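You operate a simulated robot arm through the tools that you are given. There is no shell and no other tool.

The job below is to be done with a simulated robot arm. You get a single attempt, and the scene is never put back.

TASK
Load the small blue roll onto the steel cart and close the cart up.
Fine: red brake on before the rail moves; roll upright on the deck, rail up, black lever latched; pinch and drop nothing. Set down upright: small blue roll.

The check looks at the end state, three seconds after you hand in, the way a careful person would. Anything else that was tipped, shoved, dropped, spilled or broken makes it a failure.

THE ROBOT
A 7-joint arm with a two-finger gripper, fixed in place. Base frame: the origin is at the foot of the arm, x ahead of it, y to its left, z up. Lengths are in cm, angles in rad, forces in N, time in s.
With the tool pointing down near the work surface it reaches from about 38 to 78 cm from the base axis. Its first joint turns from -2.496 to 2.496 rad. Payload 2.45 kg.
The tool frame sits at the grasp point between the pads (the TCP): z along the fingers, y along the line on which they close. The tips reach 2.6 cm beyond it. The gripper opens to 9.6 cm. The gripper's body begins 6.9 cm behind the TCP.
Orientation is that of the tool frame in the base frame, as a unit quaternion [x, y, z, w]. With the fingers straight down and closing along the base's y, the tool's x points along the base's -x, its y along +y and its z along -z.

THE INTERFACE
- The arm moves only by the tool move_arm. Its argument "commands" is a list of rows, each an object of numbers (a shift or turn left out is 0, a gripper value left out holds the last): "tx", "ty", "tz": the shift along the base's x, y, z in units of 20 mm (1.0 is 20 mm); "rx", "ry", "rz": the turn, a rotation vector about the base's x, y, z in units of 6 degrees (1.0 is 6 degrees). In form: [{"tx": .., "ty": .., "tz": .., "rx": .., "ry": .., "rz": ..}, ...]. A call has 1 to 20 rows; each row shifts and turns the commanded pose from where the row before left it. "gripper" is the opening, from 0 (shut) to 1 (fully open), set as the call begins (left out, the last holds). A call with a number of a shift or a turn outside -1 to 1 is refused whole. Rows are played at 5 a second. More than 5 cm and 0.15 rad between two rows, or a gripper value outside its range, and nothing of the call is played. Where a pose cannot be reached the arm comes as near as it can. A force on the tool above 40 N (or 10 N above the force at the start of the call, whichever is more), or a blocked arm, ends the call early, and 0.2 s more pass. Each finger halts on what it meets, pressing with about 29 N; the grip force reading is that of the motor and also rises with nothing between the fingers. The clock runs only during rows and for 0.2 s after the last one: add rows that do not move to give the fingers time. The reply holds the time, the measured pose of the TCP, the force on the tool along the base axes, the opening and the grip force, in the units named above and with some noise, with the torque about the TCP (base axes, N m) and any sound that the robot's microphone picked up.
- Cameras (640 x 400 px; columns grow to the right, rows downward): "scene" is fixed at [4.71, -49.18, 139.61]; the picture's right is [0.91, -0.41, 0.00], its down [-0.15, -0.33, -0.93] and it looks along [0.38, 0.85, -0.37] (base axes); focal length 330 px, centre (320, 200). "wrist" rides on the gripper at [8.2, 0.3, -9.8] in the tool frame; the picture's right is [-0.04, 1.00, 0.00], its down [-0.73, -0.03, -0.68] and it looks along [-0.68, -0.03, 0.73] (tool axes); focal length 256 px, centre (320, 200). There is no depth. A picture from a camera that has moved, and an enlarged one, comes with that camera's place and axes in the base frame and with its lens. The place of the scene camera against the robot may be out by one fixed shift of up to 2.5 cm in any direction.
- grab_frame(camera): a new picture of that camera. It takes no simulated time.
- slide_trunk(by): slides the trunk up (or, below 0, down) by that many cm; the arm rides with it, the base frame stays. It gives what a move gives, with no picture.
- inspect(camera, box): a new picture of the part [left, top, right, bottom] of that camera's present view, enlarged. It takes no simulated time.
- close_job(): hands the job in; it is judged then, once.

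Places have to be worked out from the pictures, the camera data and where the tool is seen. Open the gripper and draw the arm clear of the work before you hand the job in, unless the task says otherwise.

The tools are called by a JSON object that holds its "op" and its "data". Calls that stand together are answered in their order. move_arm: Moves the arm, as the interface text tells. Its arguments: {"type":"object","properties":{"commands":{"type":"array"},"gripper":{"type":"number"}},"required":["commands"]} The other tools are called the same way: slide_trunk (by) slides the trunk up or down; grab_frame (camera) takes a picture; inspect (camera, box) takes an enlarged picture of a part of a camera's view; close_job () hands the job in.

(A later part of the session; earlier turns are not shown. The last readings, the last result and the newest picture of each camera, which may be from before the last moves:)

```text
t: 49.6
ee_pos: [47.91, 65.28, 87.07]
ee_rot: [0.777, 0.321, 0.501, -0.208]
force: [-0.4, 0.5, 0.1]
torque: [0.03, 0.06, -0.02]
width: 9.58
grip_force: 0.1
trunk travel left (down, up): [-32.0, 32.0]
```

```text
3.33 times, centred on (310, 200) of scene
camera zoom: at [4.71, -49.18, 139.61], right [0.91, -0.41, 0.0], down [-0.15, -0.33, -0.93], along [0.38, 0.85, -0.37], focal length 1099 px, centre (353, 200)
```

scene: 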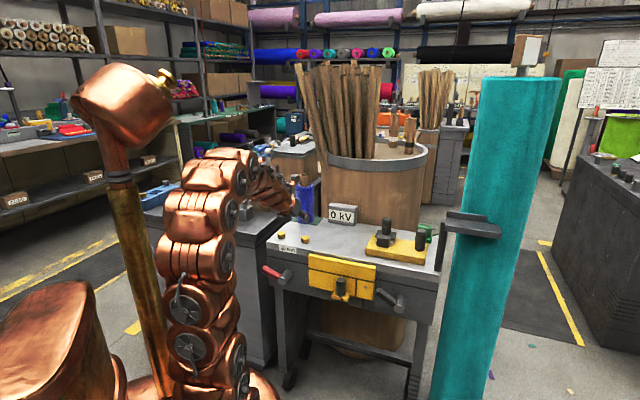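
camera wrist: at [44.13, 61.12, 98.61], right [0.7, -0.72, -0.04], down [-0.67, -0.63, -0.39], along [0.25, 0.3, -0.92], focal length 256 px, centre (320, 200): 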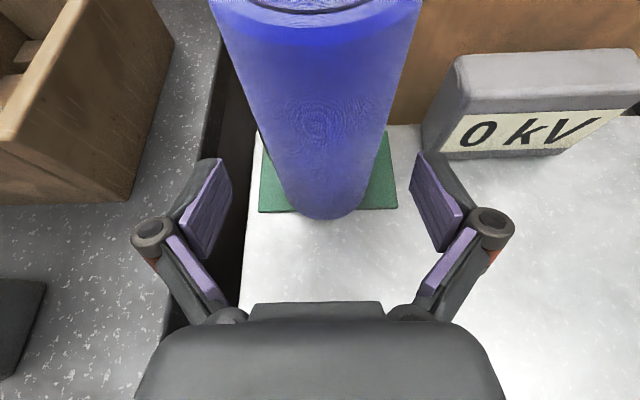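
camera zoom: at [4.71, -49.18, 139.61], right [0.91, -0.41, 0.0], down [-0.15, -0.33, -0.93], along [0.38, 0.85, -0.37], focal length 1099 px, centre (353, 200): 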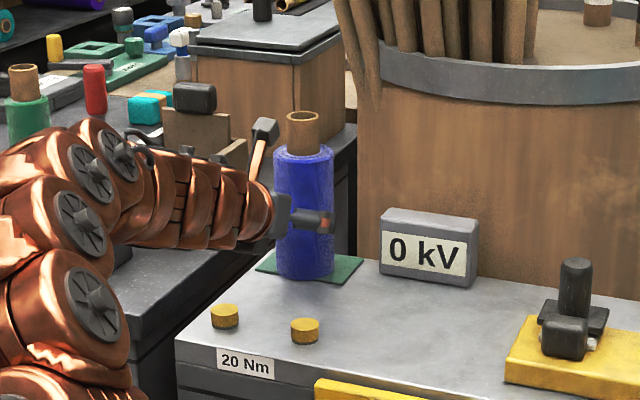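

Still aligned: the roll axis is at about t −12.4, r 85, and the TCP is at t −12.3, r 80. I'll advance the last 5 cm so the roll sits between the pads.

{"op": "move_arm", "data": {"commands": [{"tx": 0.57, "ty": 0.61}, {"tx": 0.57, "ty": 0.61}, {"tx": 0.57, "ty": 0.61}, {}]}}

{"op": "grab_frame", "data": {"camera": "wrist"}}

{"op": "inspect", "data": {"camera": "scene", "box": [220, 140, 400, 260]}}

```text
t: 50.6
ee_pos: [51.13, 68.71, 87.14]
ee_rot: [0.776, 0.322, 0.501, -0.209]
force: [0.2, -0.5, 0.4]
torque: [-0.03, 0.0, 0.01]
width: 9.6
grip_force: 0.0
trunk travel left (down, up): [-32.0, 32.0]
```

```text
taken
camera wrist: at [47.45, 64.61, 98.67], right [0.7, -0.72, -0.04], down [-0.67, -0.63, -0.39], along [0.25, 0.3, -0.92], focal length 256 px, centre (320, 200)
```

wrist: 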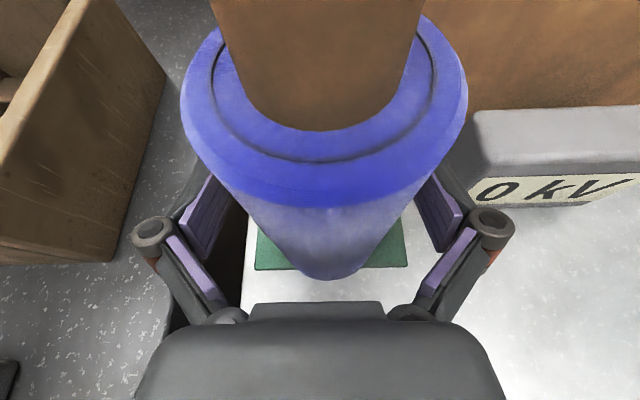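

```text
3.33 times, centred on (310, 200) of scene
camera zoom: at [4.71, -49.18, 139.61], right [0.91, -0.41, 0.0], down [-0.15, -0.33, -0.93], along [0.38, 0.85, -0.37], focal length 1099 px, centre (353, 200)
```

zoom: 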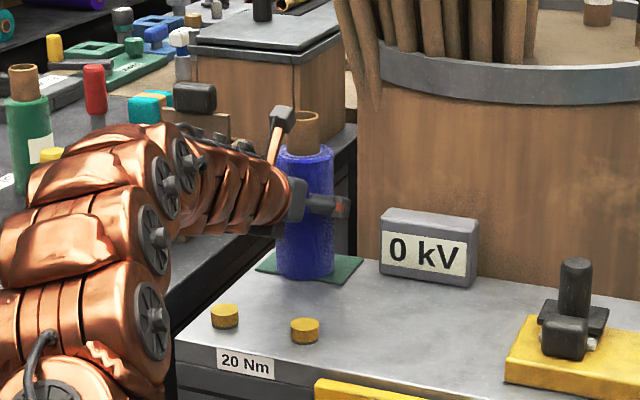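

The roll is between the pads (top centre about r 84.3, t −12.3, with the TCP at r 84.7, t −12.4). I'll close the gripper on it without moving.

{"op": "move_arm", "data": {"commands": [{}, {}, {}, {}, {}, {}], "gripper": 0}}

{"op": "grab_frame", "data": {"camera": "wrist"}}

```text
t: 52.0
ee_pos: [51.16, 68.62, 87.13]
ee_rot: [0.776, 0.322, 0.499, -0.209]
force: [0.6, -2.2, 2.4]
torque: [-0.14, -0.14, 0.0]
width: 7.27
grip_force: 29.5
trunk travel left (down, up): [-32.0, 32.0]
```

```text
taken
camera wrist: at [47.46, 64.56, 98.72], right [0.7, -0.72, -0.04], down [-0.67, -0.63, -0.39], along [0.25, 0.3, -0.92], focal length 256 px, centre (320, 200)
```

wrist: 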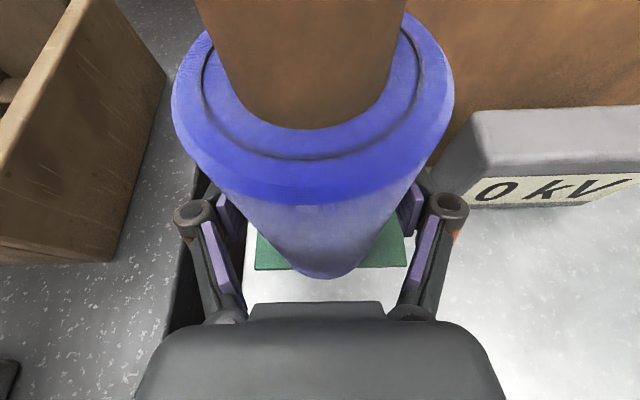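

It's gripped at 7.27 cm width. I'll lift gently by 3 cm and check the roll stays upright in the grip.

{"op": "move_arm", "data": {"commands": [{"tz": 0.3}, {"tz": 0.4}, {"tz": 0.4}, {"tz": 0.4}, {}]}}

{"op": "grab_frame", "data": {"camera": "wrist"}}

{"op": "inspect", "data": {"camera": "scene", "box": [220, 140, 400, 260]}}

```text
t: 53.2
ee_pos: [51.11, 68.68, 90.08]
ee_rot: [0.776, 0.322, 0.5, -0.209]
force: [0.4, -0.4, -3.1]
torque: [-0.01, -0.03, -0.01]
width: 7.28
grip_force: 29.4
trunk travel left (down, up): [-32.0, 32.0]
```

```text
taken
camera wrist: at [47.36, 64.56, 101.68], right [0.7, -0.72, -0.04], down [-0.67, -0.63, -0.39], along [0.25, 0.3, -0.92], focal length 256 px, centre (320, 200)
```

wrist: 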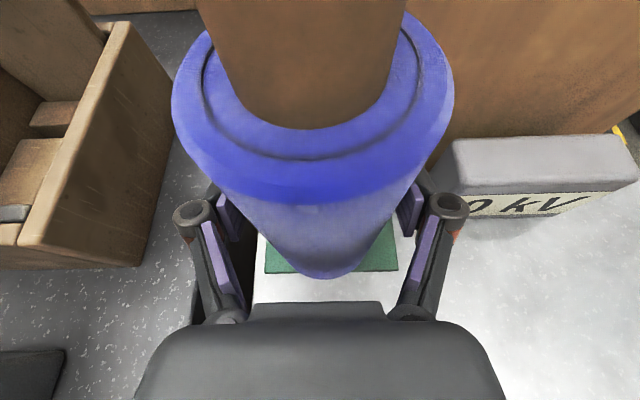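

```text
3.33 times, centred on (310, 200) of scene
camera zoom: at [4.71, -49.18, 139.61], right [0.91, -0.41, 0.0], down [-0.15, -0.33, -0.93], along [0.38, 0.85, -0.37], focal length 1099 px, centre (353, 200)
```

zoom: 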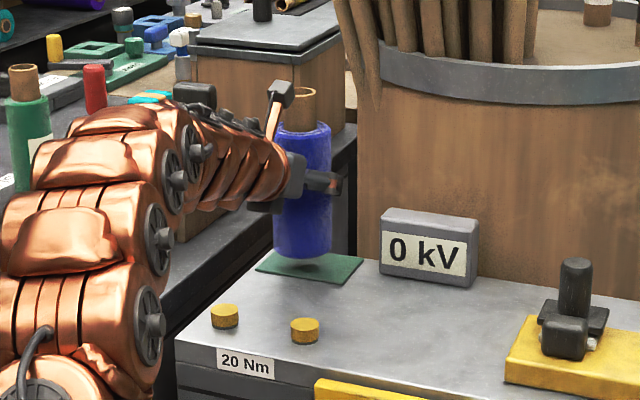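

The roll is lifted cleanly and hangs upright, about 3 N. I'll retreat from the back corner, then carry it sideways to the open middle of the deck at t ≈ 7.5, r ≈ 74, clear of the discs, the display and the fixture.

{"op": "move_arm", "data": {"commands": [{"tx": -0.4, "ty": -0.4, "tz": 0.3}, {"tx": -0.7, "ty": -0.7, "tz": 0.3}, {"tx": -0.7, "ty": -0.7}, {"tx": -0.7, "ty": -0.7}, {"tx": -0.7, "ty": -0.7}, {"tx": -0.55, "ty": -0.55}, {"tx": 0.4, "ty": -0.4}, {"tx": 0.7, "ty": -0.7}, {"tx": 0.7, "ty": -0.7}, {"tx": 0.7, "ty": -0.7}, {"tx": 0.7, "ty": -0.7}, {"tx": 0.7, "ty": -0.7}, {"tx": 0.7, "ty": -0.7}, {"tx": 0.7, "ty": -0.7}, {"tx": 0.7, "ty": -0.7}, {"tx": 0.7, "ty": -0.7}, {"tx": 0.4, "ty": -0.4}, {}]}}

{"op": "grab_frame", "data": {"camera": "wrist"}}

{"op": "inspect", "data": {"camera": "scene", "box": [220, 140, 460, 300]}}

```text
t: 57.0
ee_pos: [57.88, 46.9, 91.36]
ee_rot: [0.777, 0.321, 0.5, -0.208]
force: [0.0, 0.3, -2.2]
torque: [0.01, 0.02, 0.04]
width: 7.25
grip_force: 29.0
trunk travel left (down, up): [-32.0, 32.0]
```

```text
taken
camera wrist: at [54.25, 42.82, 102.88], right [0.69, -0.72, -0.04], down [-0.67, -0.63, -0.39], along [0.25, 0.3, -0.92], focal length 256 px, centre (320, 200)
```

wrist: 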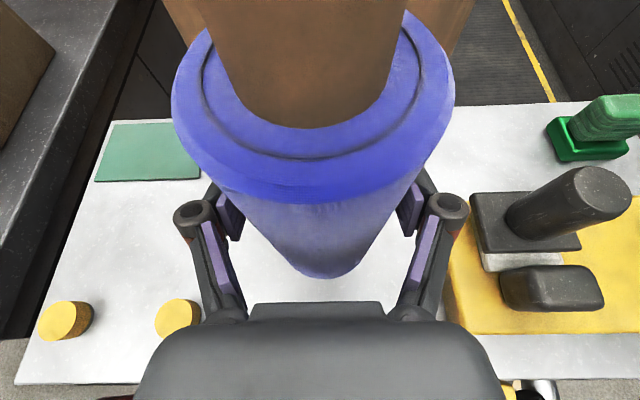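

```text
2.50 times, centred on (340, 220) of scene
camera zoom: at [4.71, -49.18, 139.61], right [0.91, -0.41, 0.0], down [-0.15, -0.33, -0.93], along [0.38, 0.85, -0.37], focal length 824 px, centre (270, 150)
```

zoom: 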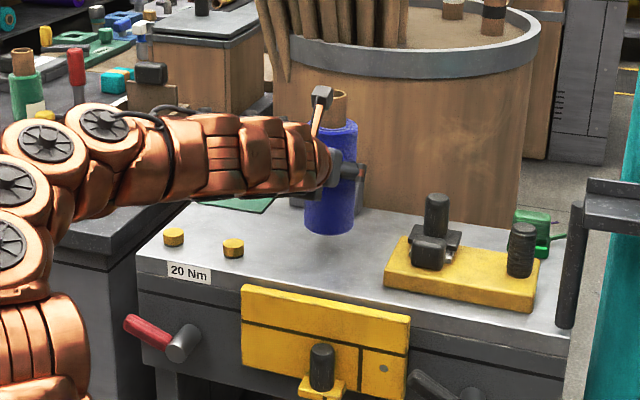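

The roll hangs over clear deck at t ≈ 7.8, r ≈ 74.1, about 4.3 cm up. I'll lower to just above contact, then creep down and watch the vertical force.

{"op": "move_arm", "data": {"commands": [{"tz": -0.5}, {"tz": -0.5}, {"tz": -0.5}, {"tz": -0.3}, {"tz": -0.15}, {}]}}

{"op": "move_arm", "data": {"commands": [{"tz": -0.1}, {"tz": -0.1}, {}]}}

```text
t: 58.4
ee_pos: [57.65, 47.2, 87.44]
ee_rot: [0.777, 0.321, 0.5, -0.208]
force: [0.1, -1.0, -2.7]
torque: [0.0, -0.02, 0.03]
width: 7.24
grip_force: 29.3
trunk travel left (down, up): [-32.0, 32.0]
```

```text
t: 59.2
ee_pos: [57.85, 47.0, 87.16]
ee_rot: [0.776, 0.321, 0.501, -0.209]
force: [3.4, 0.9, 8.7]
torque: [-0.24, -0.32, 0.12]
width: 7.25
grip_force: 28.9
trunk travel left (down, up): [-32.0, 32.0]
```

Contact with the deck registers at TCP z ≈ 87.2 (+8.7 N). I'll check that the roll is upright and seated before releasing.

{"op": "grab_frame", "data": {"camera": "wrist"}}

{"op": "inspect", "data": {"camera": "scene", "box": [270, 150, 410, 250]}}

```text
taken
camera wrist: at [54.11, 42.92, 98.69], right [0.69, -0.72, -0.04], down [-0.67, -0.63, -0.39], along [0.26, 0.3, -0.92], focal length 256 px, centre (320, 200)
```

wrist: 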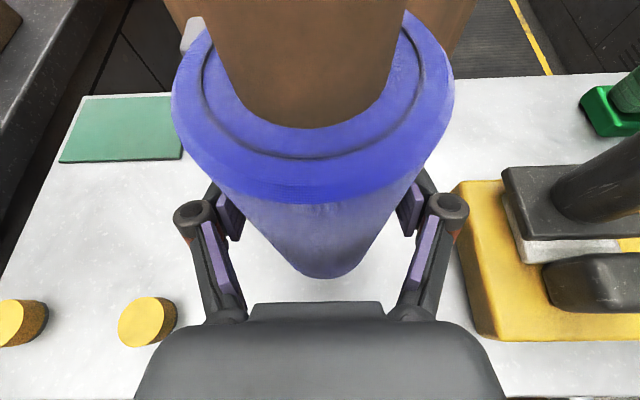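

```text
4.00 times, centred on (340, 200) of scene
camera zoom: at [4.71, -49.18, 139.61], right [0.91, -0.41, 0.0], down [-0.15, -0.33, -0.93], along [0.38, 0.85, -0.37], focal length 1319 px, centre (240, 200)
```

zoom: 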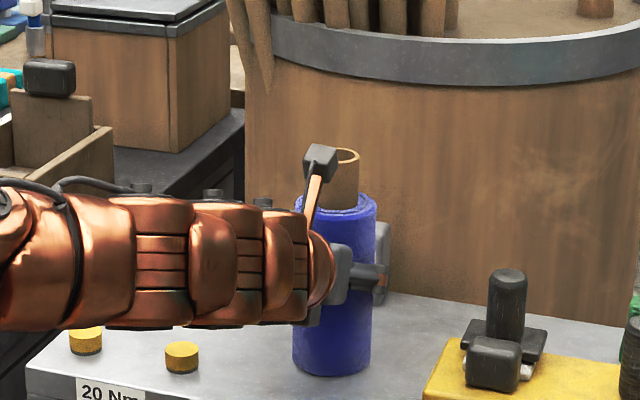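

The roll stands on the deck, upright. I'll release by opening fully in place, then look.

{"op": "move_arm", "data": {"commands": [{}, {}, {}, {}], "gripper": 1}}

{"op": "grab_frame", "data": {"camera": "wrist"}}

{"op": "inspect", "data": {"camera": "scene", "box": [270, 150, 410, 250]}}

```text
t: 60.2
ee_pos: [57.83, 47.15, 87.09]
ee_rot: [0.776, 0.321, 0.501, -0.209]
force: [0.6, -1.0, 0.6]
torque: [-0.01, 0.03, 0.03]
width: 9.61
grip_force: 0.0
trunk travel left (down, up): [-32.0, 32.0]
```

```text
taken
camera wrist: at [54.11, 42.96, 98.59], right [0.7, -0.72, -0.04], down [-0.67, -0.63, -0.39], along [0.25, 0.3, -0.92], focal length 256 px, centre (320, 200)
```

wrist: 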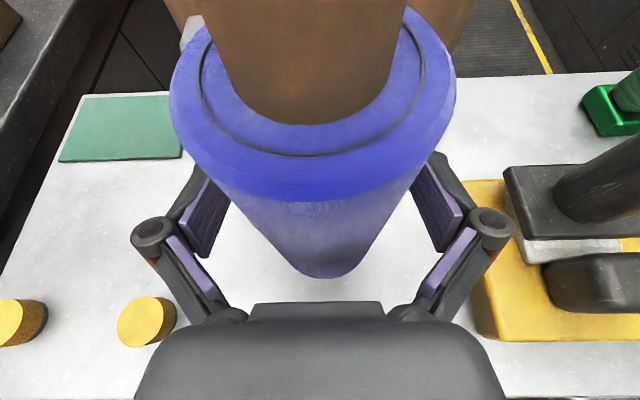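

```text
4.00 times, centred on (340, 200) of scene
camera zoom: at [4.71, -49.18, 139.61], right [0.91, -0.41, 0.0], down [-0.15, -0.33, -0.93], along [0.38, 0.85, -0.37], focal length 1319 px, centre (240, 200)
```

zoom: 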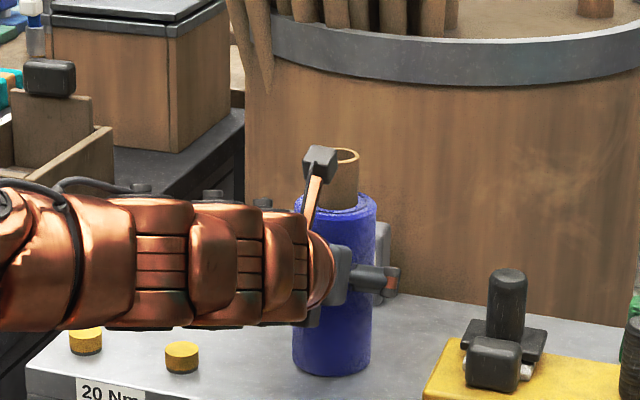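

Released; the roll stands upright on its own. I'll withdraw straight back along the approach line.

{"op": "move_arm", "data": {"commands": [{"tx": -0.4, "ty": -0.4}, {"tx": -0.7, "ty": -0.7}, {"tx": -0.7, "ty": -0.7}, {"tx": -0.7, "ty": -0.7}, {"tx": -0.7, "ty": -0.7}, {"tx": -0.7, "ty": -0.7}, {"tx": -0.7, "ty": -0.7}, {}]}}

{"op": "grab_frame", "data": {"camera": "wrist"}}

{"op": "grab_frame", "data": {"camera": "scene"}}

```text
t: 62.0
ee_pos: [53.56, 31.59, 85.43]
ee_rot: [0.804, 0.267, 0.503, -0.173]
force: [0.1, -0.8, 0.1]
torque: [0.01, 0.03, -0.01]
width: 9.62
grip_force: 0.0
trunk travel left (down, up): [-32.0, 32.0]
stopped in row 8: the arm was blocked; the commanded pose is now the measured one
```

```text
taken
camera wrist: at [49.55, 28.11, 97.14], right [0.59, -0.81, -0.05], down [-0.76, -0.53, -0.37], along [0.27, 0.25, -0.93], focal length 256 px, centre (320, 200)
```

wrist: 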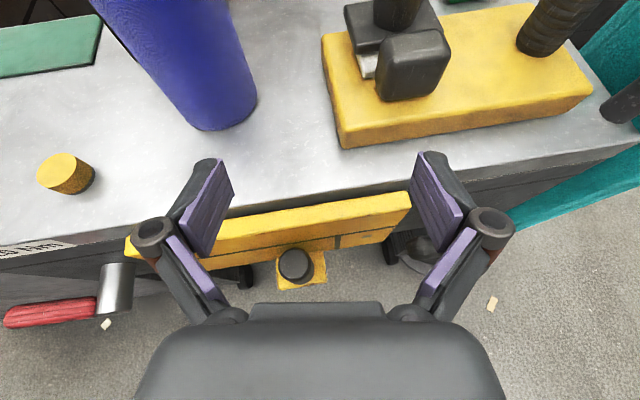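

```text
taken
```

scene: 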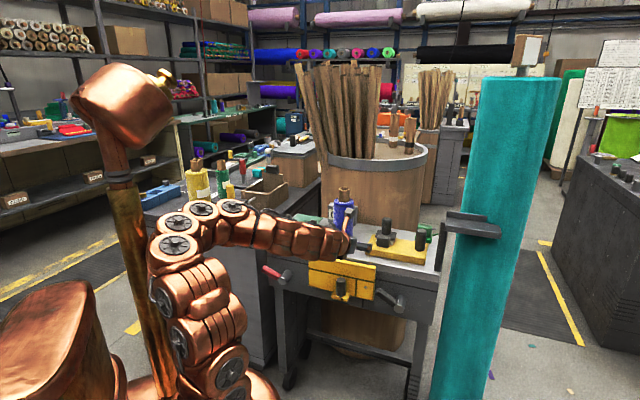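

The arm hit a joint limit at the end of the withdrawal and veered right, but no contact force shows. I'll check that the roll and its surroundings are undisturbed.

{"op": "inspect", "data": {"camera": "scene", "box": [250, 160, 450, 320]}}

```text
2.50 times, centred on (350, 240) of scene
camera zoom: at [4.71, -49.18, 139.61], right [0.91, -0.41, 0.0], down [-0.15, -0.33, -0.93], along [0.38, 0.85, -0.37], focal length 824 px, centre (245, 100)
```

zoom: 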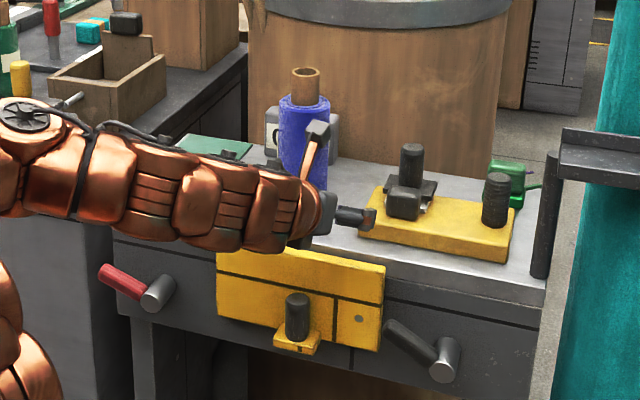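

The roll is standing and nothing moved. I'll now un-tilt to tool-down, rising and backing away from the deck.

{"op": "move_arm", "data": {"commands": [{"tz": 0.6, "rx": -0.645, "ry": 0.73, "rz": 0.112}, {"tz": 0.6, "rx": -0.645, "ry": 0.73, "rz": 0.112}, {"tz": 0.6, "rx": -0.645, "ry": 0.73, "rz": 0.112}, {"tz": 0.6, "tx": -0.3, "ty": -0.3, "rx": -0.645, "ry": 0.73, "rz": 0.112}, {"tz": 0.6, "tx": -0.3, "ty": -0.3, "rx": -0.645, "ry": 0.73, "rz": 0.112}, {"tz": 0.6, "tx": -0.3, "ty": -0.3, "rx": -0.645, "ry": 0.73, "rz": 0.112}, {"tz": 0.6, "tx": -0.3, "ty": -0.3, "rx": -0.645, "ry": 0.73, "rz": 0.112}, {"tz": 0.6, "tx": -0.3, "ty": -0.3, "rx": -0.645, "ry": 0.73, "rz": 0.112}, {"tz": 0.6, "tx": -0.3, "ty": -0.3, "rx": -0.645, "ry": 0.73, "rz": 0.112}, {"tz": 0.6, "tx": -0.3, "ty": -0.3, "rx": -0.645, "ry": 0.73, "rz": 0.112}, {"tx": -0.3, "ty": -0.3, "rx": -0.645, "ry": 0.73, "rz": 0.112}, {}]}}

{"op": "grab_frame", "data": {"camera": "wrist"}}

{"op": "grab_frame", "data": {"camera": "scene"}}

```text
t: 64.6
ee_pos: [49.16, 27.46, 97.66]
ee_rot: [0.924, 0.378, 0.049, -0.017]
force: [-0.4, -0.4, 0.1]
torque: [-0.02, -0.01, -0.01]
width: 9.6
grip_force: 0.1
out of reach, approached as far as the arm can: row 11
trunk travel left (down, up): [-32.0, 32.0]
```

```text
taken
camera wrist: at [54.43, 32.23, 108.35], right [0.67, -0.74, 0.0], down [-0.59, -0.54, 0.6], along [-0.44, -0.4, -0.8], focal length 256 px, centre (320, 200)
```

wrist: 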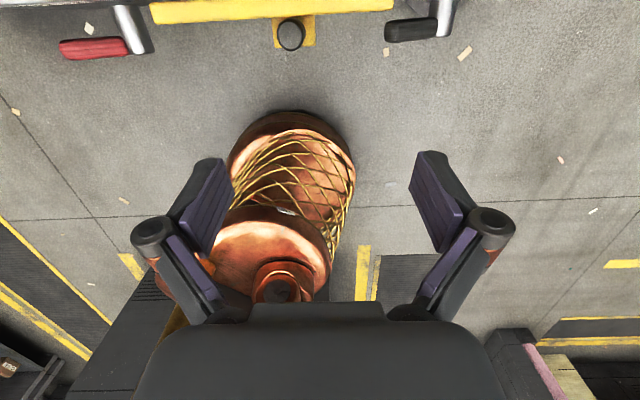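

```text
taken
```

scene: 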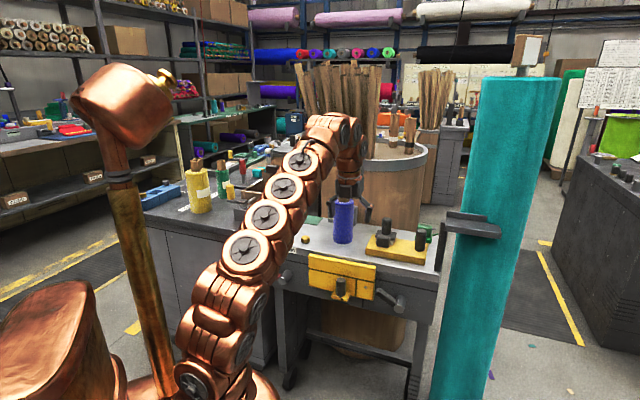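

The roll is still upright and the arm is clear in front. Next I'll yaw back 180° to the nominal orientation, with the camera on the robot side, for the rail knob.

{"op": "move_arm", "data": {"commands": [{"rz": -1}, {"rz": -1}, {"rz": -1}, {"rz": -1}, {"rz": -1}, {"rz": -1}, {"rz": -1}, {"rz": -1}, {"rz": -1}, {"rz": -1}, {"rz": -1}, {"rz": -1}, {"rz": -1}, {"rz": -1}, {"rz": -1}, {}]}}

{"op": "move_arm", "data": {"commands": [{"rz": -1}, {"rz": -1}, {"rz": -1}, {"rz": -1}, {"rz": -1}, {"rz": -1}, {"rz": -1}, {"rz": -1}, {"rz": -1}, {"rz": -1}, {"rz": -1}, {"rz": -1}, {"rz": -1}, {"rz": -1}, {"rz": -1}, {}]}}

```text
t: 68.0
ee_pos: [49.15, 27.41, 97.54]
ee_rot: [0.92, -0.387, 0.048, 0.022]
force: [0.5, 0.0, 0.0]
torque: [0.0, 0.0, 0.0]
width: 9.61
grip_force: 0.0
trunk travel left (down, up): [-32.0, 32.0]
```

```text
t: 71.4
ee_pos: [47.72, 26.39, 95.18]
ee_rot: [-0.376, 0.925, -0.017, -0.048]
force: [0.7, 0.0, 0.9]
torque: [0.0, 0.0, 0.02]
width: 9.63
grip_force: 0.0
out of reach, approached as far as the arm can: row 4, 5, 6, 7, 8, 10, 12, 15
trunk travel left (down, up): [-32.0, 32.0]
```

The tool is nearly nominal, with a small residual tilt. I'll correct it, centre on the knob at t ≈ 12.1 while staying at r ≈ 51, then lower the trunk.

{"op": "move_arm", "data": {"commands": [{"rx": 0.66, "ry": -0.74, "rz": 0.13}, {"tx": -0.5, "ty": 0.2}, {"tx": -0.5, "ty": 0.2}, {"tx": -0.5, "ty": 0.2}, {}]}}

{"op": "slide_trunk", "data": {"by": -16}}

{"op": "grab_frame", "data": {"camera": "wrist"}}

```text
t: 72.6
ee_pos: [44.78, 27.78, 95.04]
ee_rot: [-0.384, 0.923, -0.002, -0.001]
force: [0.6, -0.9, -0.2]
torque: [0.01, -0.03, 0.02]
width: 9.6
grip_force: 0.0
trunk travel left (down, up): [-32.0, 32.0]
```

```text
t: 74.4
ee_pos: [44.77, 27.71, 79.09]
ee_rot: [-0.385, 0.923, -0.001, 0.0]
force: [0.2, 0.3, -0.2]
torque: [-0.02, 0.03, 0.0]
width: 9.62
grip_force: 0.1
trunk travel left (down, up): [-16.0, 48.0]
```

```text
taken
camera wrist: at [38.81, 22.21, 88.89], right [-0.68, 0.73, 0.0], down [0.54, 0.5, 0.68], along [0.5, 0.46, -0.74], focal length 256 px, centre (320, 200)
```

wrist: 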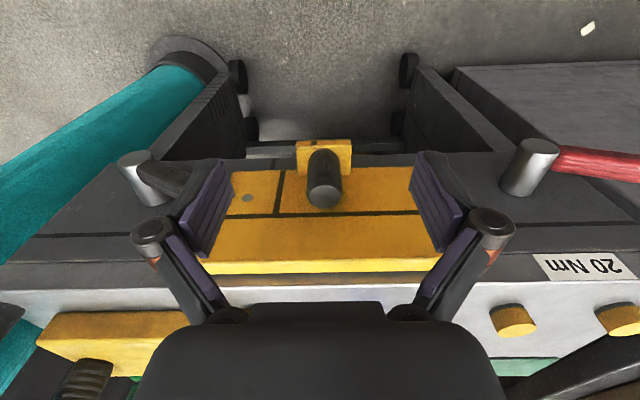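

The knob is centred at t ≈ 12.1, r ≈ 58.7, with its top at z ≈ 71. I'll lower to z ≈ 70 in front of it, then advance to straddle it.

{"op": "slide_trunk", "data": {"by": -9.1}}

{"op": "move_arm", "data": {"commands": [{"tx": 0.6, "ty": 0.6}, {"tx": 0.6, "ty": 0.6}, {"tx": 0.6, "ty": 0.6}, {"tx": 0.4, "ty": 0.4}, {}], "gripper": 0.8}}

{"op": "grab_frame", "data": {"camera": "wrist"}}

{"op": "inspect", "data": {"camera": "scene", "box": [260, 200, 440, 320]}}

```text
t: 75.7
ee_pos: [44.9, 27.58, 69.87]
ee_rot: [-0.384, 0.923, -0.001, -0.001]
force: [-0.1, 0.5, 0.6]
torque: [0.0, -0.02, -0.01]
width: 9.57
grip_force: 0.0
trunk travel left (down, up): [-6.9, 57.1]
```

```text
t: 76.9
ee_pos: [49.22, 32.37, 69.89]
ee_rot: [-0.385, 0.923, -0.001, -0.001]
force: [-0.3, -0.3, 0.4]
torque: [-0.01, -0.01, 0.03]
width: 7.69
grip_force: 0.0
trunk travel left (down, up): [-6.9, 57.1]
```

```text
taken
camera wrist: at [43.13, 26.74, 79.79], right [-0.68, 0.73, 0.0], down [0.54, 0.5, 0.68], along [0.5, 0.46, -0.74], focal length 256 px, centre (320, 200)
```

wrist: 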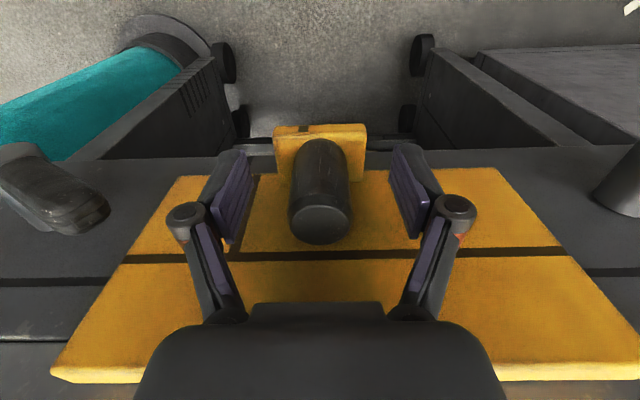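

```text
3.33 times, centred on (350, 260) of scene
camera zoom: at [4.71, -49.18, 139.61], right [0.91, -0.41, 0.0], down [-0.15, -0.33, -0.93], along [0.38, 0.85, -0.37], focal length 1099 px, centre (220, 0)
```

zoom: 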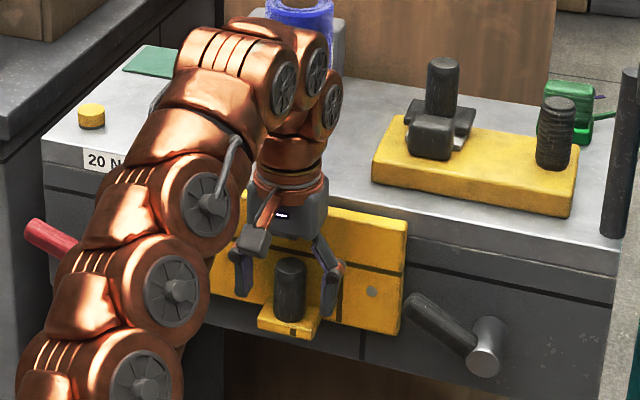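

The knob is between the fingers and slightly ahead: axis about r 59.0, TCP r 57.7. I'll advance 1.2 cm and close on it.

{"op": "move_arm", "data": {"commands": [{"tx": 0.21, "ty": 0.21}, {"tx": 0.21, "ty": 0.21}, {}]}}

{"op": "move_arm", "data": {"commands": [{}, {}, {}, {}, {}, {}], "gripper": 0}}

{"op": "grab_frame", "data": {"camera": "wrist"}}

```text
t: 77.7
ee_pos: [49.86, 32.93, 70.15]
ee_rot: [-0.385, 0.923, -0.001, 0.0]
force: [-0.6, 1.6, 6.9]
torque: [0.19, -0.19, 0.05]
width: 7.66
grip_force: 0.1
trunk travel left (down, up): [-6.9, 57.1]
```

```text
t: 79.1
ee_pos: [49.94, 32.97, 69.99]
ee_rot: [-0.386, 0.923, -0.001, -0.001]
force: [-0.4, 6.3, 15.4]
torque: [1.18, 0.27, -0.29]
width: 3.33
grip_force: 45.1
trunk travel left (down, up): [-6.9, 57.1]
```

```text
taken
camera wrist: at [43.93, 27.47, 79.92], right [-0.68, 0.73, 0.0], down [0.54, 0.5, 0.68], along [0.5, 0.46, -0.73], focal length 256 px, centre (320, 200)
```

wrist: 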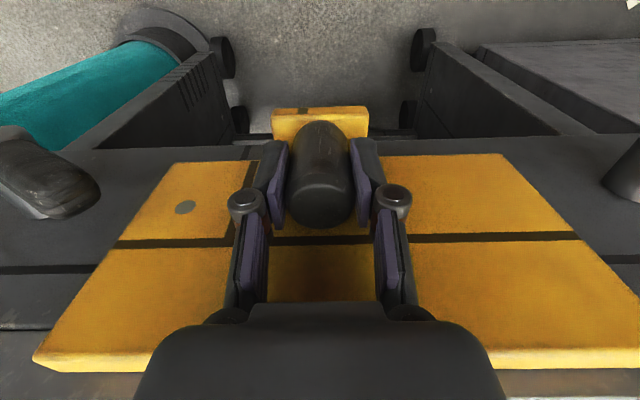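

There's an upward force of about 15 N, so part of the hand may be resting on the rail top or the tab. I'll look closely before lifting.

{"op": "inspect", "data": {"camera": "scene", "box": [290, 230, 390, 310]}}

{"op": "inspect", "data": {"camera": "wrist", "box": [200, 80, 440, 320]}}

```text
5.00 times, centred on (340, 270) of scene
camera zoom: at [4.71, -49.18, 139.61], right [0.91, -0.41, 0.0], down [-0.15, -0.33, -0.93], along [0.38, 0.85, -0.37], focal length 1648 px, centre (220, -150)
```

zoom: 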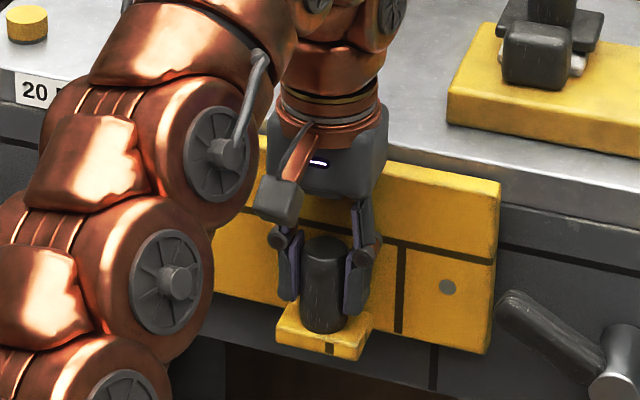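

```text
1.67 times, centred on (320, 200) of wrist
camera zoom: at [43.93, 27.47, 79.92], right [-0.68, 0.73, 0.0], down [0.54, 0.5, 0.68], along [0.5, 0.46, -0.73], focal length 427 px, centre (320, 200)
```

zoom: 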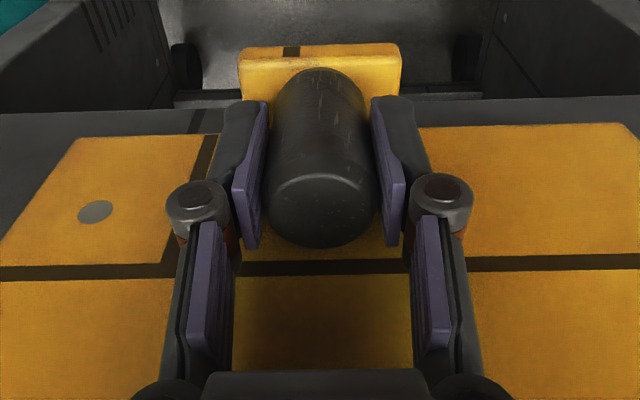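

The torque places the contact about 4 cm outward of the TCP, which means the palm's underside is brushing the rail's top edge. I'll release, back off slightly, rise about 1 cm and tilt 12° outward so the palm leans away from the rail.

{"op": "move_arm", "data": {"commands": [{}, {}, {}, {}], "gripper": 0.7}}

{"op": "move_arm", "data": {"commands": [{"tx": -0.25, "ty": -0.25}, {"tx": -0.25, "ty": -0.25, "tz": 0.2}, {"tz": 0.3, "rx": 0.707, "ry": -0.707}, {"rx": 0.707, "ry": -0.707}, {}]}}

{"op": "grab_frame", "data": {"camera": "wrist"}}

```text
t: 80.1
ee_pos: [49.86, 33.01, 70.08]
ee_rot: [-0.386, 0.923, -0.002, -0.001]
force: [0.8, 8.8, 20.0]
torque: [0.18, -0.33, 0.12]
width: 6.71
grip_force: 0.0
trunk travel left (down, up): [-6.9, 57.1]
```

```text
t: 81.3
ee_pos: [48.96, 31.96, 70.86]
ee_rot: [-0.382, 0.918, 0.038, 0.094]
force: [-0.5, -0.2, -0.4]
torque: [0.0, 0.0, 0.0]
width: 6.74
grip_force: 0.0
trunk travel left (down, up): [-6.9, 57.1]
```

```text
taken
camera wrist: at [41.74, 25.18, 78.88], right [-0.68, 0.73, 0.01], down [0.43, 0.39, 0.82], along [0.59, 0.56, -0.58], focal length 256 px, centre (320, 200)
```

wrist: 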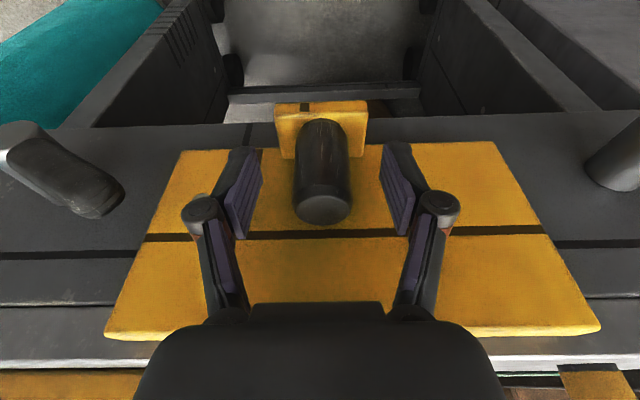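

Now force-free. I'll advance 1.6 cm onto the knob again and check for contact.

{"op": "move_arm", "data": {"commands": [{"tx": 0.2, "ty": 0.2}, {"tx": 0.2, "ty": 0.2}, {"tx": 0.17, "ty": 0.17}, {}]}}

{"op": "grab_frame", "data": {"camera": "wrist"}}

```text
t: 82.3
ee_pos: [50.1, 33.01, 70.81]
ee_rot: [-0.382, 0.918, 0.038, 0.096]
force: [-0.2, -0.1, -0.7]
torque: [0.01, -0.01, 0.02]
width: 6.74
grip_force: 0.1
trunk travel left (down, up): [-6.9, 57.1]
```

```text
taken
camera wrist: at [42.81, 26.37, 78.88], right [-0.68, 0.73, 0.01], down [0.43, 0.39, 0.82], along [0.59, 0.56, -0.58], focal length 256 px, centre (320, 200)
```

wrist: 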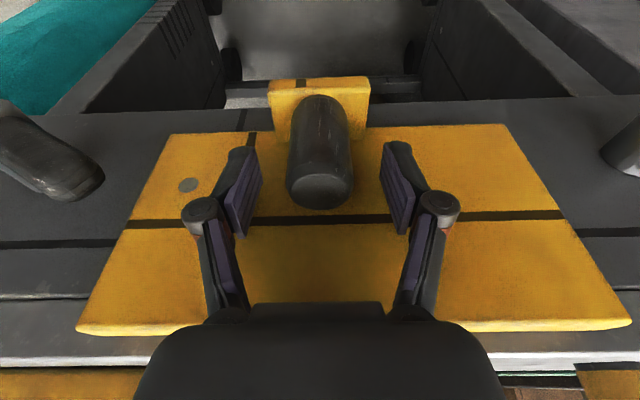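

No contact now, and the knob sits squarely between the pads. I'll lower 0.5 cm and close.

{"op": "move_arm", "data": {"commands": [{"tz": -0.25}, {}]}}

{"op": "move_arm", "data": {"commands": [{}, {}, {}, {}, {}, {}], "gripper": 0}}

```text
t: 82.9
ee_pos: [50.18, 33.15, 70.49]
ee_rot: [-0.382, 0.918, 0.039, 0.096]
force: [0.3, 0.0, 0.7]
torque: [-0.05, 0.0, 0.0]
width: 6.73
grip_force: 0.2
trunk travel left (down, up): [-6.9, 57.1]
```

```text
t: 84.3
ee_pos: [50.08, 33.18, 70.48]
ee_rot: [-0.383, 0.918, 0.038, 0.096]
force: [-3.9, 3.3, 0.9]
torque: [0.05, 0.19, 0.0]
width: 3.31
grip_force: 45.1
trunk travel left (down, up): [-6.9, 57.1]
```

There's a clean grip on the knob (3.3 cm, little side load). I'll test a small 1 cm lift and watch the force.

{"op": "move_arm", "data": {"commands": [{"tz": 0.15}, {"tz": 0.15}, {"tz": 0.2}, {}]}}

{"op": "grab_frame", "data": {"camera": "wrist"}}

```text
t: 85.3
ee_pos: [50.01, 33.02, 71.29]
ee_rot: [-0.383, 0.918, 0.039, 0.095]
force: [-23.2, -6.0, -8.5]
torque: [-0.86, 1.2, 0.07]
width: 3.35
grip_force: 44.7
trunk travel left (down, up): [-6.9, 57.1]
```

```text
taken
camera wrist: at [42.82, 26.37, 79.36], right [-0.68, 0.73, 0.01], down [0.43, 0.39, 0.81], along [0.59, 0.56, -0.58], focal length 256 px, centre (320, 200)
```

wrist: 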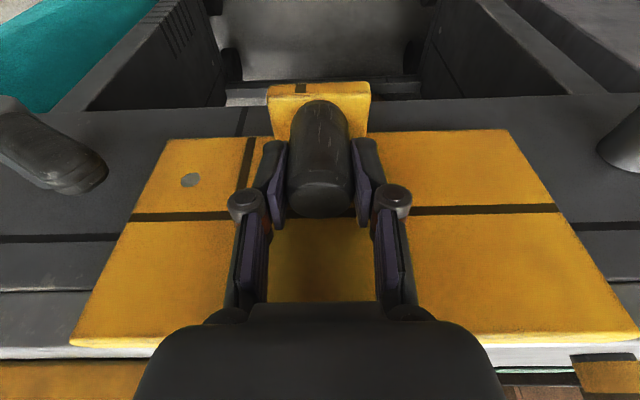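

The force is mostly radial toward the robot (−20 N) with only 8 N vertical. That suggests the rail is hinged along its top edge and swings outward, rather than sliding straight up. I'll test by letting the tool come back toward the robot a little.

{"op": "move_arm", "data": {"commands": [{"tx": -0.18, "ty": -0.18}, {"tx": -0.18, "ty": -0.18}, {}]}}

{"op": "grab_frame", "data": {"camera": "wrist"}}

{"op": "inspect", "data": {"camera": "scene", "box": [260, 220, 420, 320]}}

```text
t: 86.1
ee_pos: [49.46, 32.63, 71.44]
ee_rot: [-0.383, 0.918, 0.039, 0.097]
force: [19.5, 24.5, 2.7]
torque: [0.8, -0.68, 0.03]
width: 3.38
grip_force: 44.9
trunk travel left (down, up): [-6.9, 57.1]
```

```text
taken
camera wrist: at [42.2, 25.76, 79.36], right [-0.68, 0.73, 0.01], down [0.43, 0.39, 0.82], along [0.6, 0.56, -0.58], focal length 256 px, centre (320, 200)
```

wrist: 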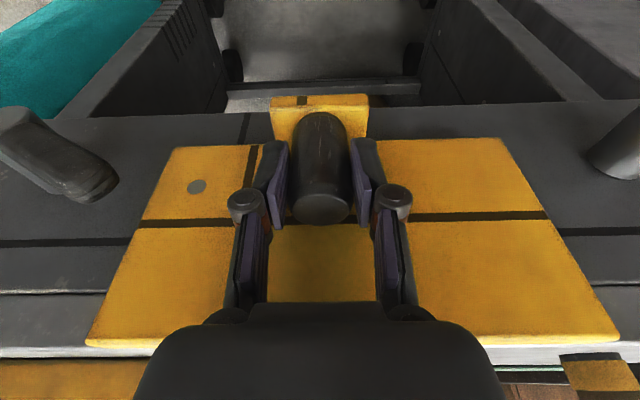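

```text
4.00 times, centred on (340, 270) of scene
camera zoom: at [4.71, -49.18, 139.61], right [0.91, -0.41, 0.0], down [-0.15, -0.33, -0.93], along [0.38, 0.85, -0.37], focal length 1319 px, centre (240, -80)
```

zoom: 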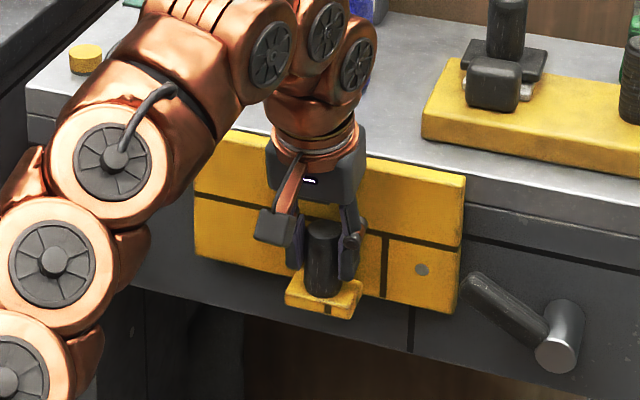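

The rail did rise: its top edge moved about 0.8 cm closer to the deck edge, with low vertical load, and it resists outward pull. So it's a vertical slide. I'll undo about half of the outward shift to unload, then lift straight up in small steps.

{"op": "move_arm", "data": {"commands": [{"tx": 0.13, "ty": 0.17}, {}]}}

{"op": "move_arm", "data": {"commands": [{"tz": 0.2}, {"tz": 0.2}, {}]}}

```text
t: 86.7
ee_pos: [49.51, 32.68, 71.45]
ee_rot: [-0.381, 0.919, 0.038, 0.094]
force: [-26.4, -17.8, -2.2]
torque: [-0.53, 0.7, 0.04]
width: 3.36
grip_force: 45.0
trunk travel left (down, up): [-6.9, 57.1]
```

```text
t: 87.5
ee_pos: [49.72, 32.7, 72.23]
ee_rot: [-0.383, 0.918, 0.037, 0.097]
force: [-26.4, -16.9, -8.6]
torque: [-0.69, 0.87, 0.06]
width: 3.36
grip_force: 45.6
trunk travel left (down, up): [-6.9, 57.1]
```

It's rising with only about 9 N vertical load; the radial load just means I'm about 2 mm too far in. I'll back off 2 mm and keep lifting.

{"op": "move_arm", "data": {"commands": [{"tx": -0.09, "ty": -0.06}, {"tz": 0.3}, {"tz": 0.3}, {"tz": 0.3}, {}]}}

{"op": "grab_frame", "data": {"camera": "wrist"}}

```text
t: 88.7
ee_pos: [49.75, 32.67, 74.0]
ee_rot: [-0.382, 0.918, 0.038, 0.098]
force: [23.6, 21.4, -4.5]
torque: [0.62, -0.66, -0.01]
width: 3.32
grip_force: 45.1
trunk travel left (down, up): [-6.9, 57.1]
```

```text
taken
camera wrist: at [42.35, 25.93, 81.93], right [-0.68, 0.73, 0.01], down [0.42, 0.39, 0.82], along [0.6, 0.56, -0.58], focal length 256 px, centre (320, 200)
```

wrist: 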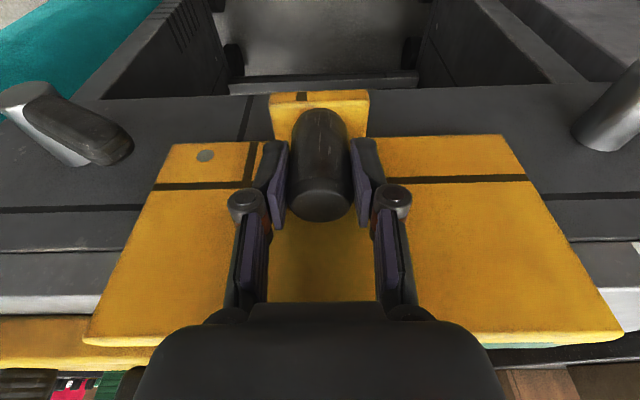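

The rail is up about 3.5 cm and moving well. I'll trim the radial offset by 1 mm and continue.

{"op": "move_arm", "data": {"commands": [{"tx": 0.035, "ty": 0.035}, {"tz": 0.3}, {"tz": 0.3}, {"tz": 0.3}, {"tz": 0.3}, {}]}}

{"op": "grab_frame", "data": {"camera": "wrist"}}

```text
t: 90.1
ee_pos: [49.69, 32.65, 76.21]
ee_rot: [-0.382, 0.918, 0.039, 0.096]
force: [2.0, 7.6, -8.4]
torque: [-0.06, 0.58, 0.16]
width: 3.3
grip_force: 45.2
trunk travel left (down, up): [-6.9, 57.1]
```

```text
taken
camera wrist: at [42.37, 25.91, 84.29], right [-0.68, 0.73, 0.01], down [0.43, 0.39, 0.81], along [0.59, 0.56, -0.58], focal length 256 px, centre (320, 200)
```

wrist: 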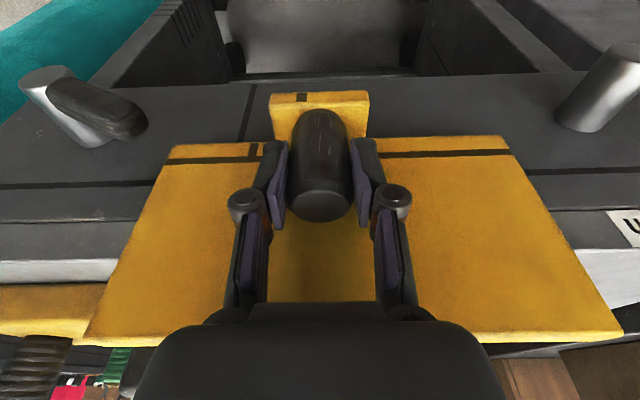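

Loads are balanced; the rail is up about 5.7 cm. I'll continue lifting.

{"op": "move_arm", "data": {"commands": [{"tz": 0.3}, {"tz": 0.3}, {"tz": 0.3}, {"tz": 0.3}, {}]}}

{"op": "grab_frame", "data": {"camera": "wrist"}}

{"op": "inspect", "data": {"camera": "scene", "box": [250, 190, 430, 320]}}

```text
t: 91.3
ee_pos: [49.71, 32.71, 78.78]
ee_rot: [-0.382, 0.918, 0.038, 0.095]
force: [-1.9, 4.3, -33.9]
torque: [-0.16, 0.23, 0.06]
width: 3.33
grip_force: 45.2
trunk travel left (down, up): [-6.9, 57.1]
```

```text
taken
camera wrist: at [42.39, 25.95, 86.72], right [-0.68, 0.73, 0.01], down [0.43, 0.39, 0.81], along [0.59, 0.56, -0.58], focal length 256 px, centre (320, 200)
```

wrist: 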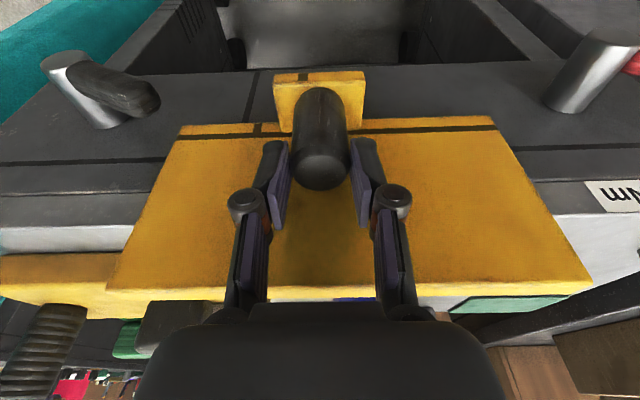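

```text
3.08 times, centred on (340, 255) of scene
camera zoom: at [4.71, -49.18, 139.61], right [0.91, -0.41, 0.0], down [-0.15, -0.33, -0.93], along [0.38, 0.85, -0.37], focal length 1014 px, centre (258, 31)
```

zoom: 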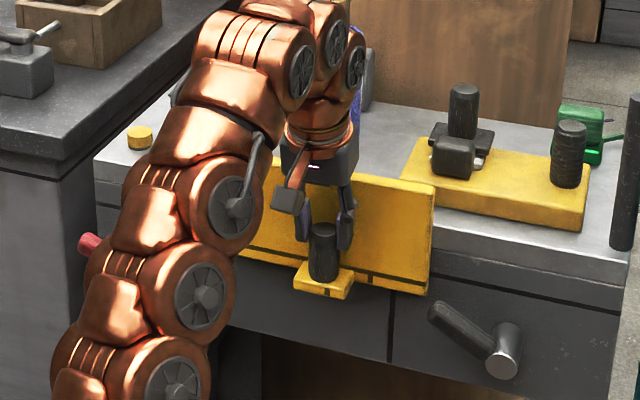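

The vertical load jumped to −34 N and the fingers slid up about 1 cm on the knob, so the rail is at its upper stop, about 7.3 cm up. I'll ease down slightly to see whether the rail holds itself by friction or hangs on the gripper.

{"op": "move_arm", "data": {"commands": [{"tz": -0.1}, {}]}}

{"op": "move_arm", "data": {"commands": [{"tz": -0.1}, {}]}}

{"op": "move_arm", "data": {"commands": [{"tz": -0.1}, {}]}}

```text
t: 91.9
ee_pos: [49.72, 32.65, 78.67]
ee_rot: [-0.382, 0.918, 0.039, 0.097]
force: [4.3, 6.2, -11.7]
torque: [-0.37, 0.14, 0.0]
width: 3.32
grip_force: 45.5
trunk travel left (down, up): [-6.9, 57.1]
```

```text
t: 92.5
ee_pos: [49.7, 32.74, 78.48]
ee_rot: [-0.383, 0.918, 0.039, 0.097]
force: [10.4, 10.8, 3.0]
torque: [1.08, -1.11, 0.04]
width: 3.33
grip_force: 44.8
trunk travel left (down, up): [-6.9, 57.1]
```

```text
t: 93.1
ee_pos: [49.75, 32.73, 78.16]
ee_rot: [-0.382, 0.918, 0.038, 0.097]
force: [12.9, 12.3, 3.2]
torque: [0.79, -0.99, 0.03]
width: 3.34
grip_force: 45.3
trunk travel left (down, up): [-6.9, 57.1]
```

While lowering, the tool reads +3 N, so friction is larger than the weight and the rail will hold itself. I'll lift it back to its upper stop, then release.

{"op": "move_arm", "data": {"commands": [{"tz": 0.1}, {"tz": 0.1}, {"tz": 0.07}, {}]}}

```text
t: 94.1
ee_pos: [49.59, 32.66, 78.71]
ee_rot: [-0.383, 0.918, 0.039, 0.095]
force: [10.5, 10.7, -17.5]
torque: [0.28, -0.15, 0.04]
width: 3.32
grip_force: 45.2
trunk travel left (down, up): [-6.9, 57.1]
```

It's at the stop again (−17.5 N). I'll open the fingers in place and check that the rail stays.

{"op": "move_arm", "data": {"commands": [{}, {}, {}, {}, {}], "gripper": 0.7}}

{"op": "grab_frame", "data": {"camera": "wrist"}}

{"op": "inspect", "data": {"camera": "scene", "box": [250, 190, 430, 320]}}

```text
t: 95.3
ee_pos: [49.64, 32.56, 78.88]
ee_rot: [-0.383, 0.918, 0.039, 0.096]
force: [0.8, 0.2, -0.5]
torque: [-0.01, 0.0, 0.0]
width: 6.73
grip_force: 0.0
trunk travel left (down, up): [-6.9, 57.1]
```

```text
taken
camera wrist: at [42.3, 25.84, 86.85], right [-0.68, 0.73, 0.01], down [0.43, 0.39, 0.82], along [0.59, 0.56, -0.58], focal length 256 px, centre (320, 200)
```

wrist: 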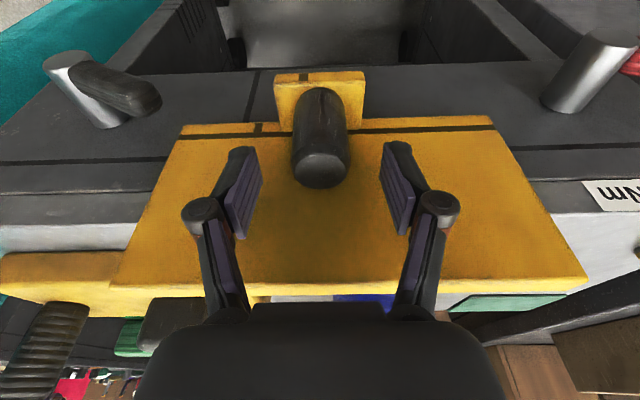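

```text
3.08 times, centred on (340, 255) of scene
camera zoom: at [4.71, -49.18, 139.61], right [0.91, -0.41, 0.0], down [-0.15, -0.33, -0.93], along [0.38, 0.85, -0.37], focal length 1014 px, centre (258, 31)
```

zoom: 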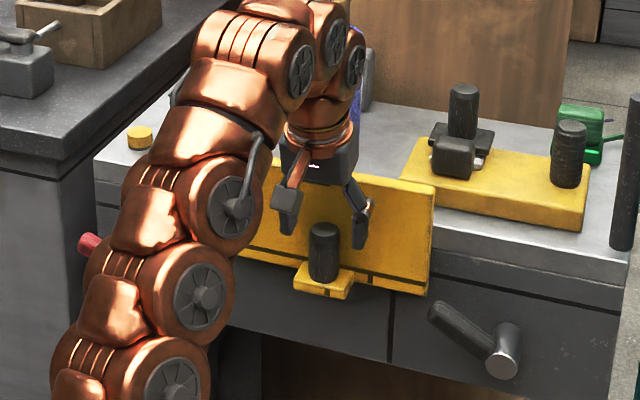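

The rail stays up with the gripper open. I'll back straight out, then look at the front squarely to measure the black lever's angle against the red one.

{"op": "move_arm", "data": {"commands": [{"tx": -0.4, "ty": -0.4}, {"tx": -0.7, "ty": -0.7}, {"tx": -0.7, "ty": -0.7}, {"tx": -0.7, "ty": -0.7}, {"tx": 0.7, "ty": -0.7, "rx": 0.707, "ry": -0.707}, {"tx": 0.7, "ty": -0.7, "rx": 0.707, "ry": -0.707}, {"tx": 0.7, "ty": -0.7, "rx": 0.707, "ry": -0.707}, {"rx": 0.707, "ry": -0.707}, {}]}}

{"op": "grab_frame", "data": {"camera": "wrist"}}

{"op": "inspect", "data": {"camera": "scene", "box": [250, 180, 450, 320]}}

```text
t: 97.3
ee_pos: [48.76, 23.48, 78.72]
ee_rot: [-0.365, 0.879, 0.116, 0.285]
force: [-0.2, 0.4, -0.1]
torque: [0.01, -0.01, 0.0]
width: 6.73
grip_force: 0.0
trunk travel left (down, up): [-6.9, 57.1]
```

```text
taken
camera wrist: at [39.83, 15.01, 81.94], right [-0.69, 0.73, 0.02], down [0.16, 0.12, 0.98], along [0.71, 0.68, -0.2], focal length 256 px, centre (320, 200)
```

wrist: 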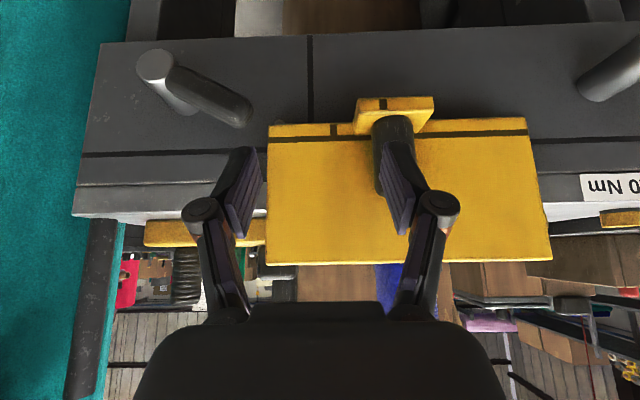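

```text
2.86 times, centred on (350, 250) of scene
camera zoom: at [4.71, -49.18, 139.61], right [0.91, -0.41, 0.0], down [-0.15, -0.33, -0.93], along [0.38, 0.85, -0.37], focal length 942 px, centre (234, 57)
```

zoom: 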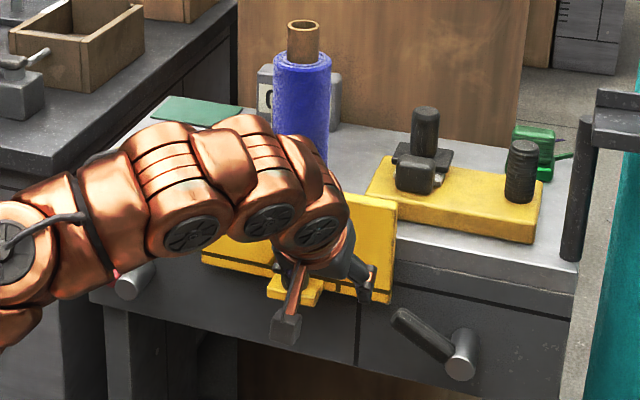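

The black handle points about 29° above horizontal-left, pivoting at t ≈ 31.7, z ≈ 66.3. I need its free direction. First I'll close the gripper and go above its outer half at about 36° tilt for a gentle downward probe.

{"op": "move_arm", "data": {"commands": [{"tx": 0.716, "ty": -0.716}, {"tx": 0.716, "ty": -0.716}, {"tx": 0.716, "ty": -0.716}, {"tx": 0.716, "ty": -0.716}, {"tx": 0.59, "ty": 0.59, "tz": -0.3}, {"tx": 0.59, "ty": 0.59, "tz": -0.3}, {"tx": 0.59, "ty": 0.59, "tz": -0.3}, {"tx": 0.59, "ty": 0.59, "tz": -0.2}, {}], "gripper": 0}}

{"op": "grab_frame", "data": {"camera": "wrist"}}

```text
t: 99.3
ee_pos: [59.44, 22.61, 76.39]
ee_rot: [-0.366, 0.878, 0.116, 0.285]
force: [0.0, 0.1, 0.1]
torque: [0.0, 0.03, -0.01]
width: 0.0
grip_force: 29.1
trunk travel left (down, up): [-6.9, 57.1]
```

```text
taken
camera wrist: at [50.31, 14.19, 79.7], right [-0.69, 0.73, 0.02], down [0.16, 0.12, 0.98], along [0.71, 0.68, -0.2], focal length 256 px, centre (320, 200)
```

wrist: 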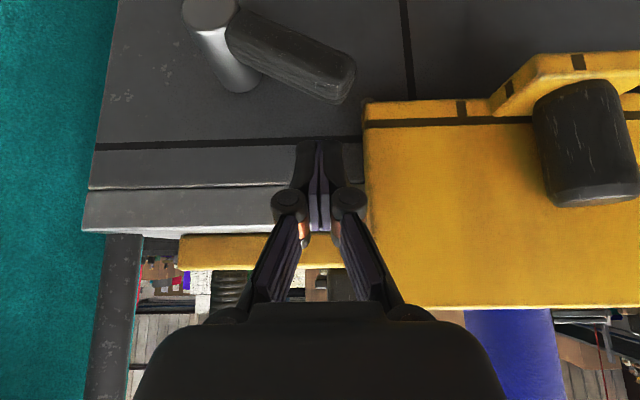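

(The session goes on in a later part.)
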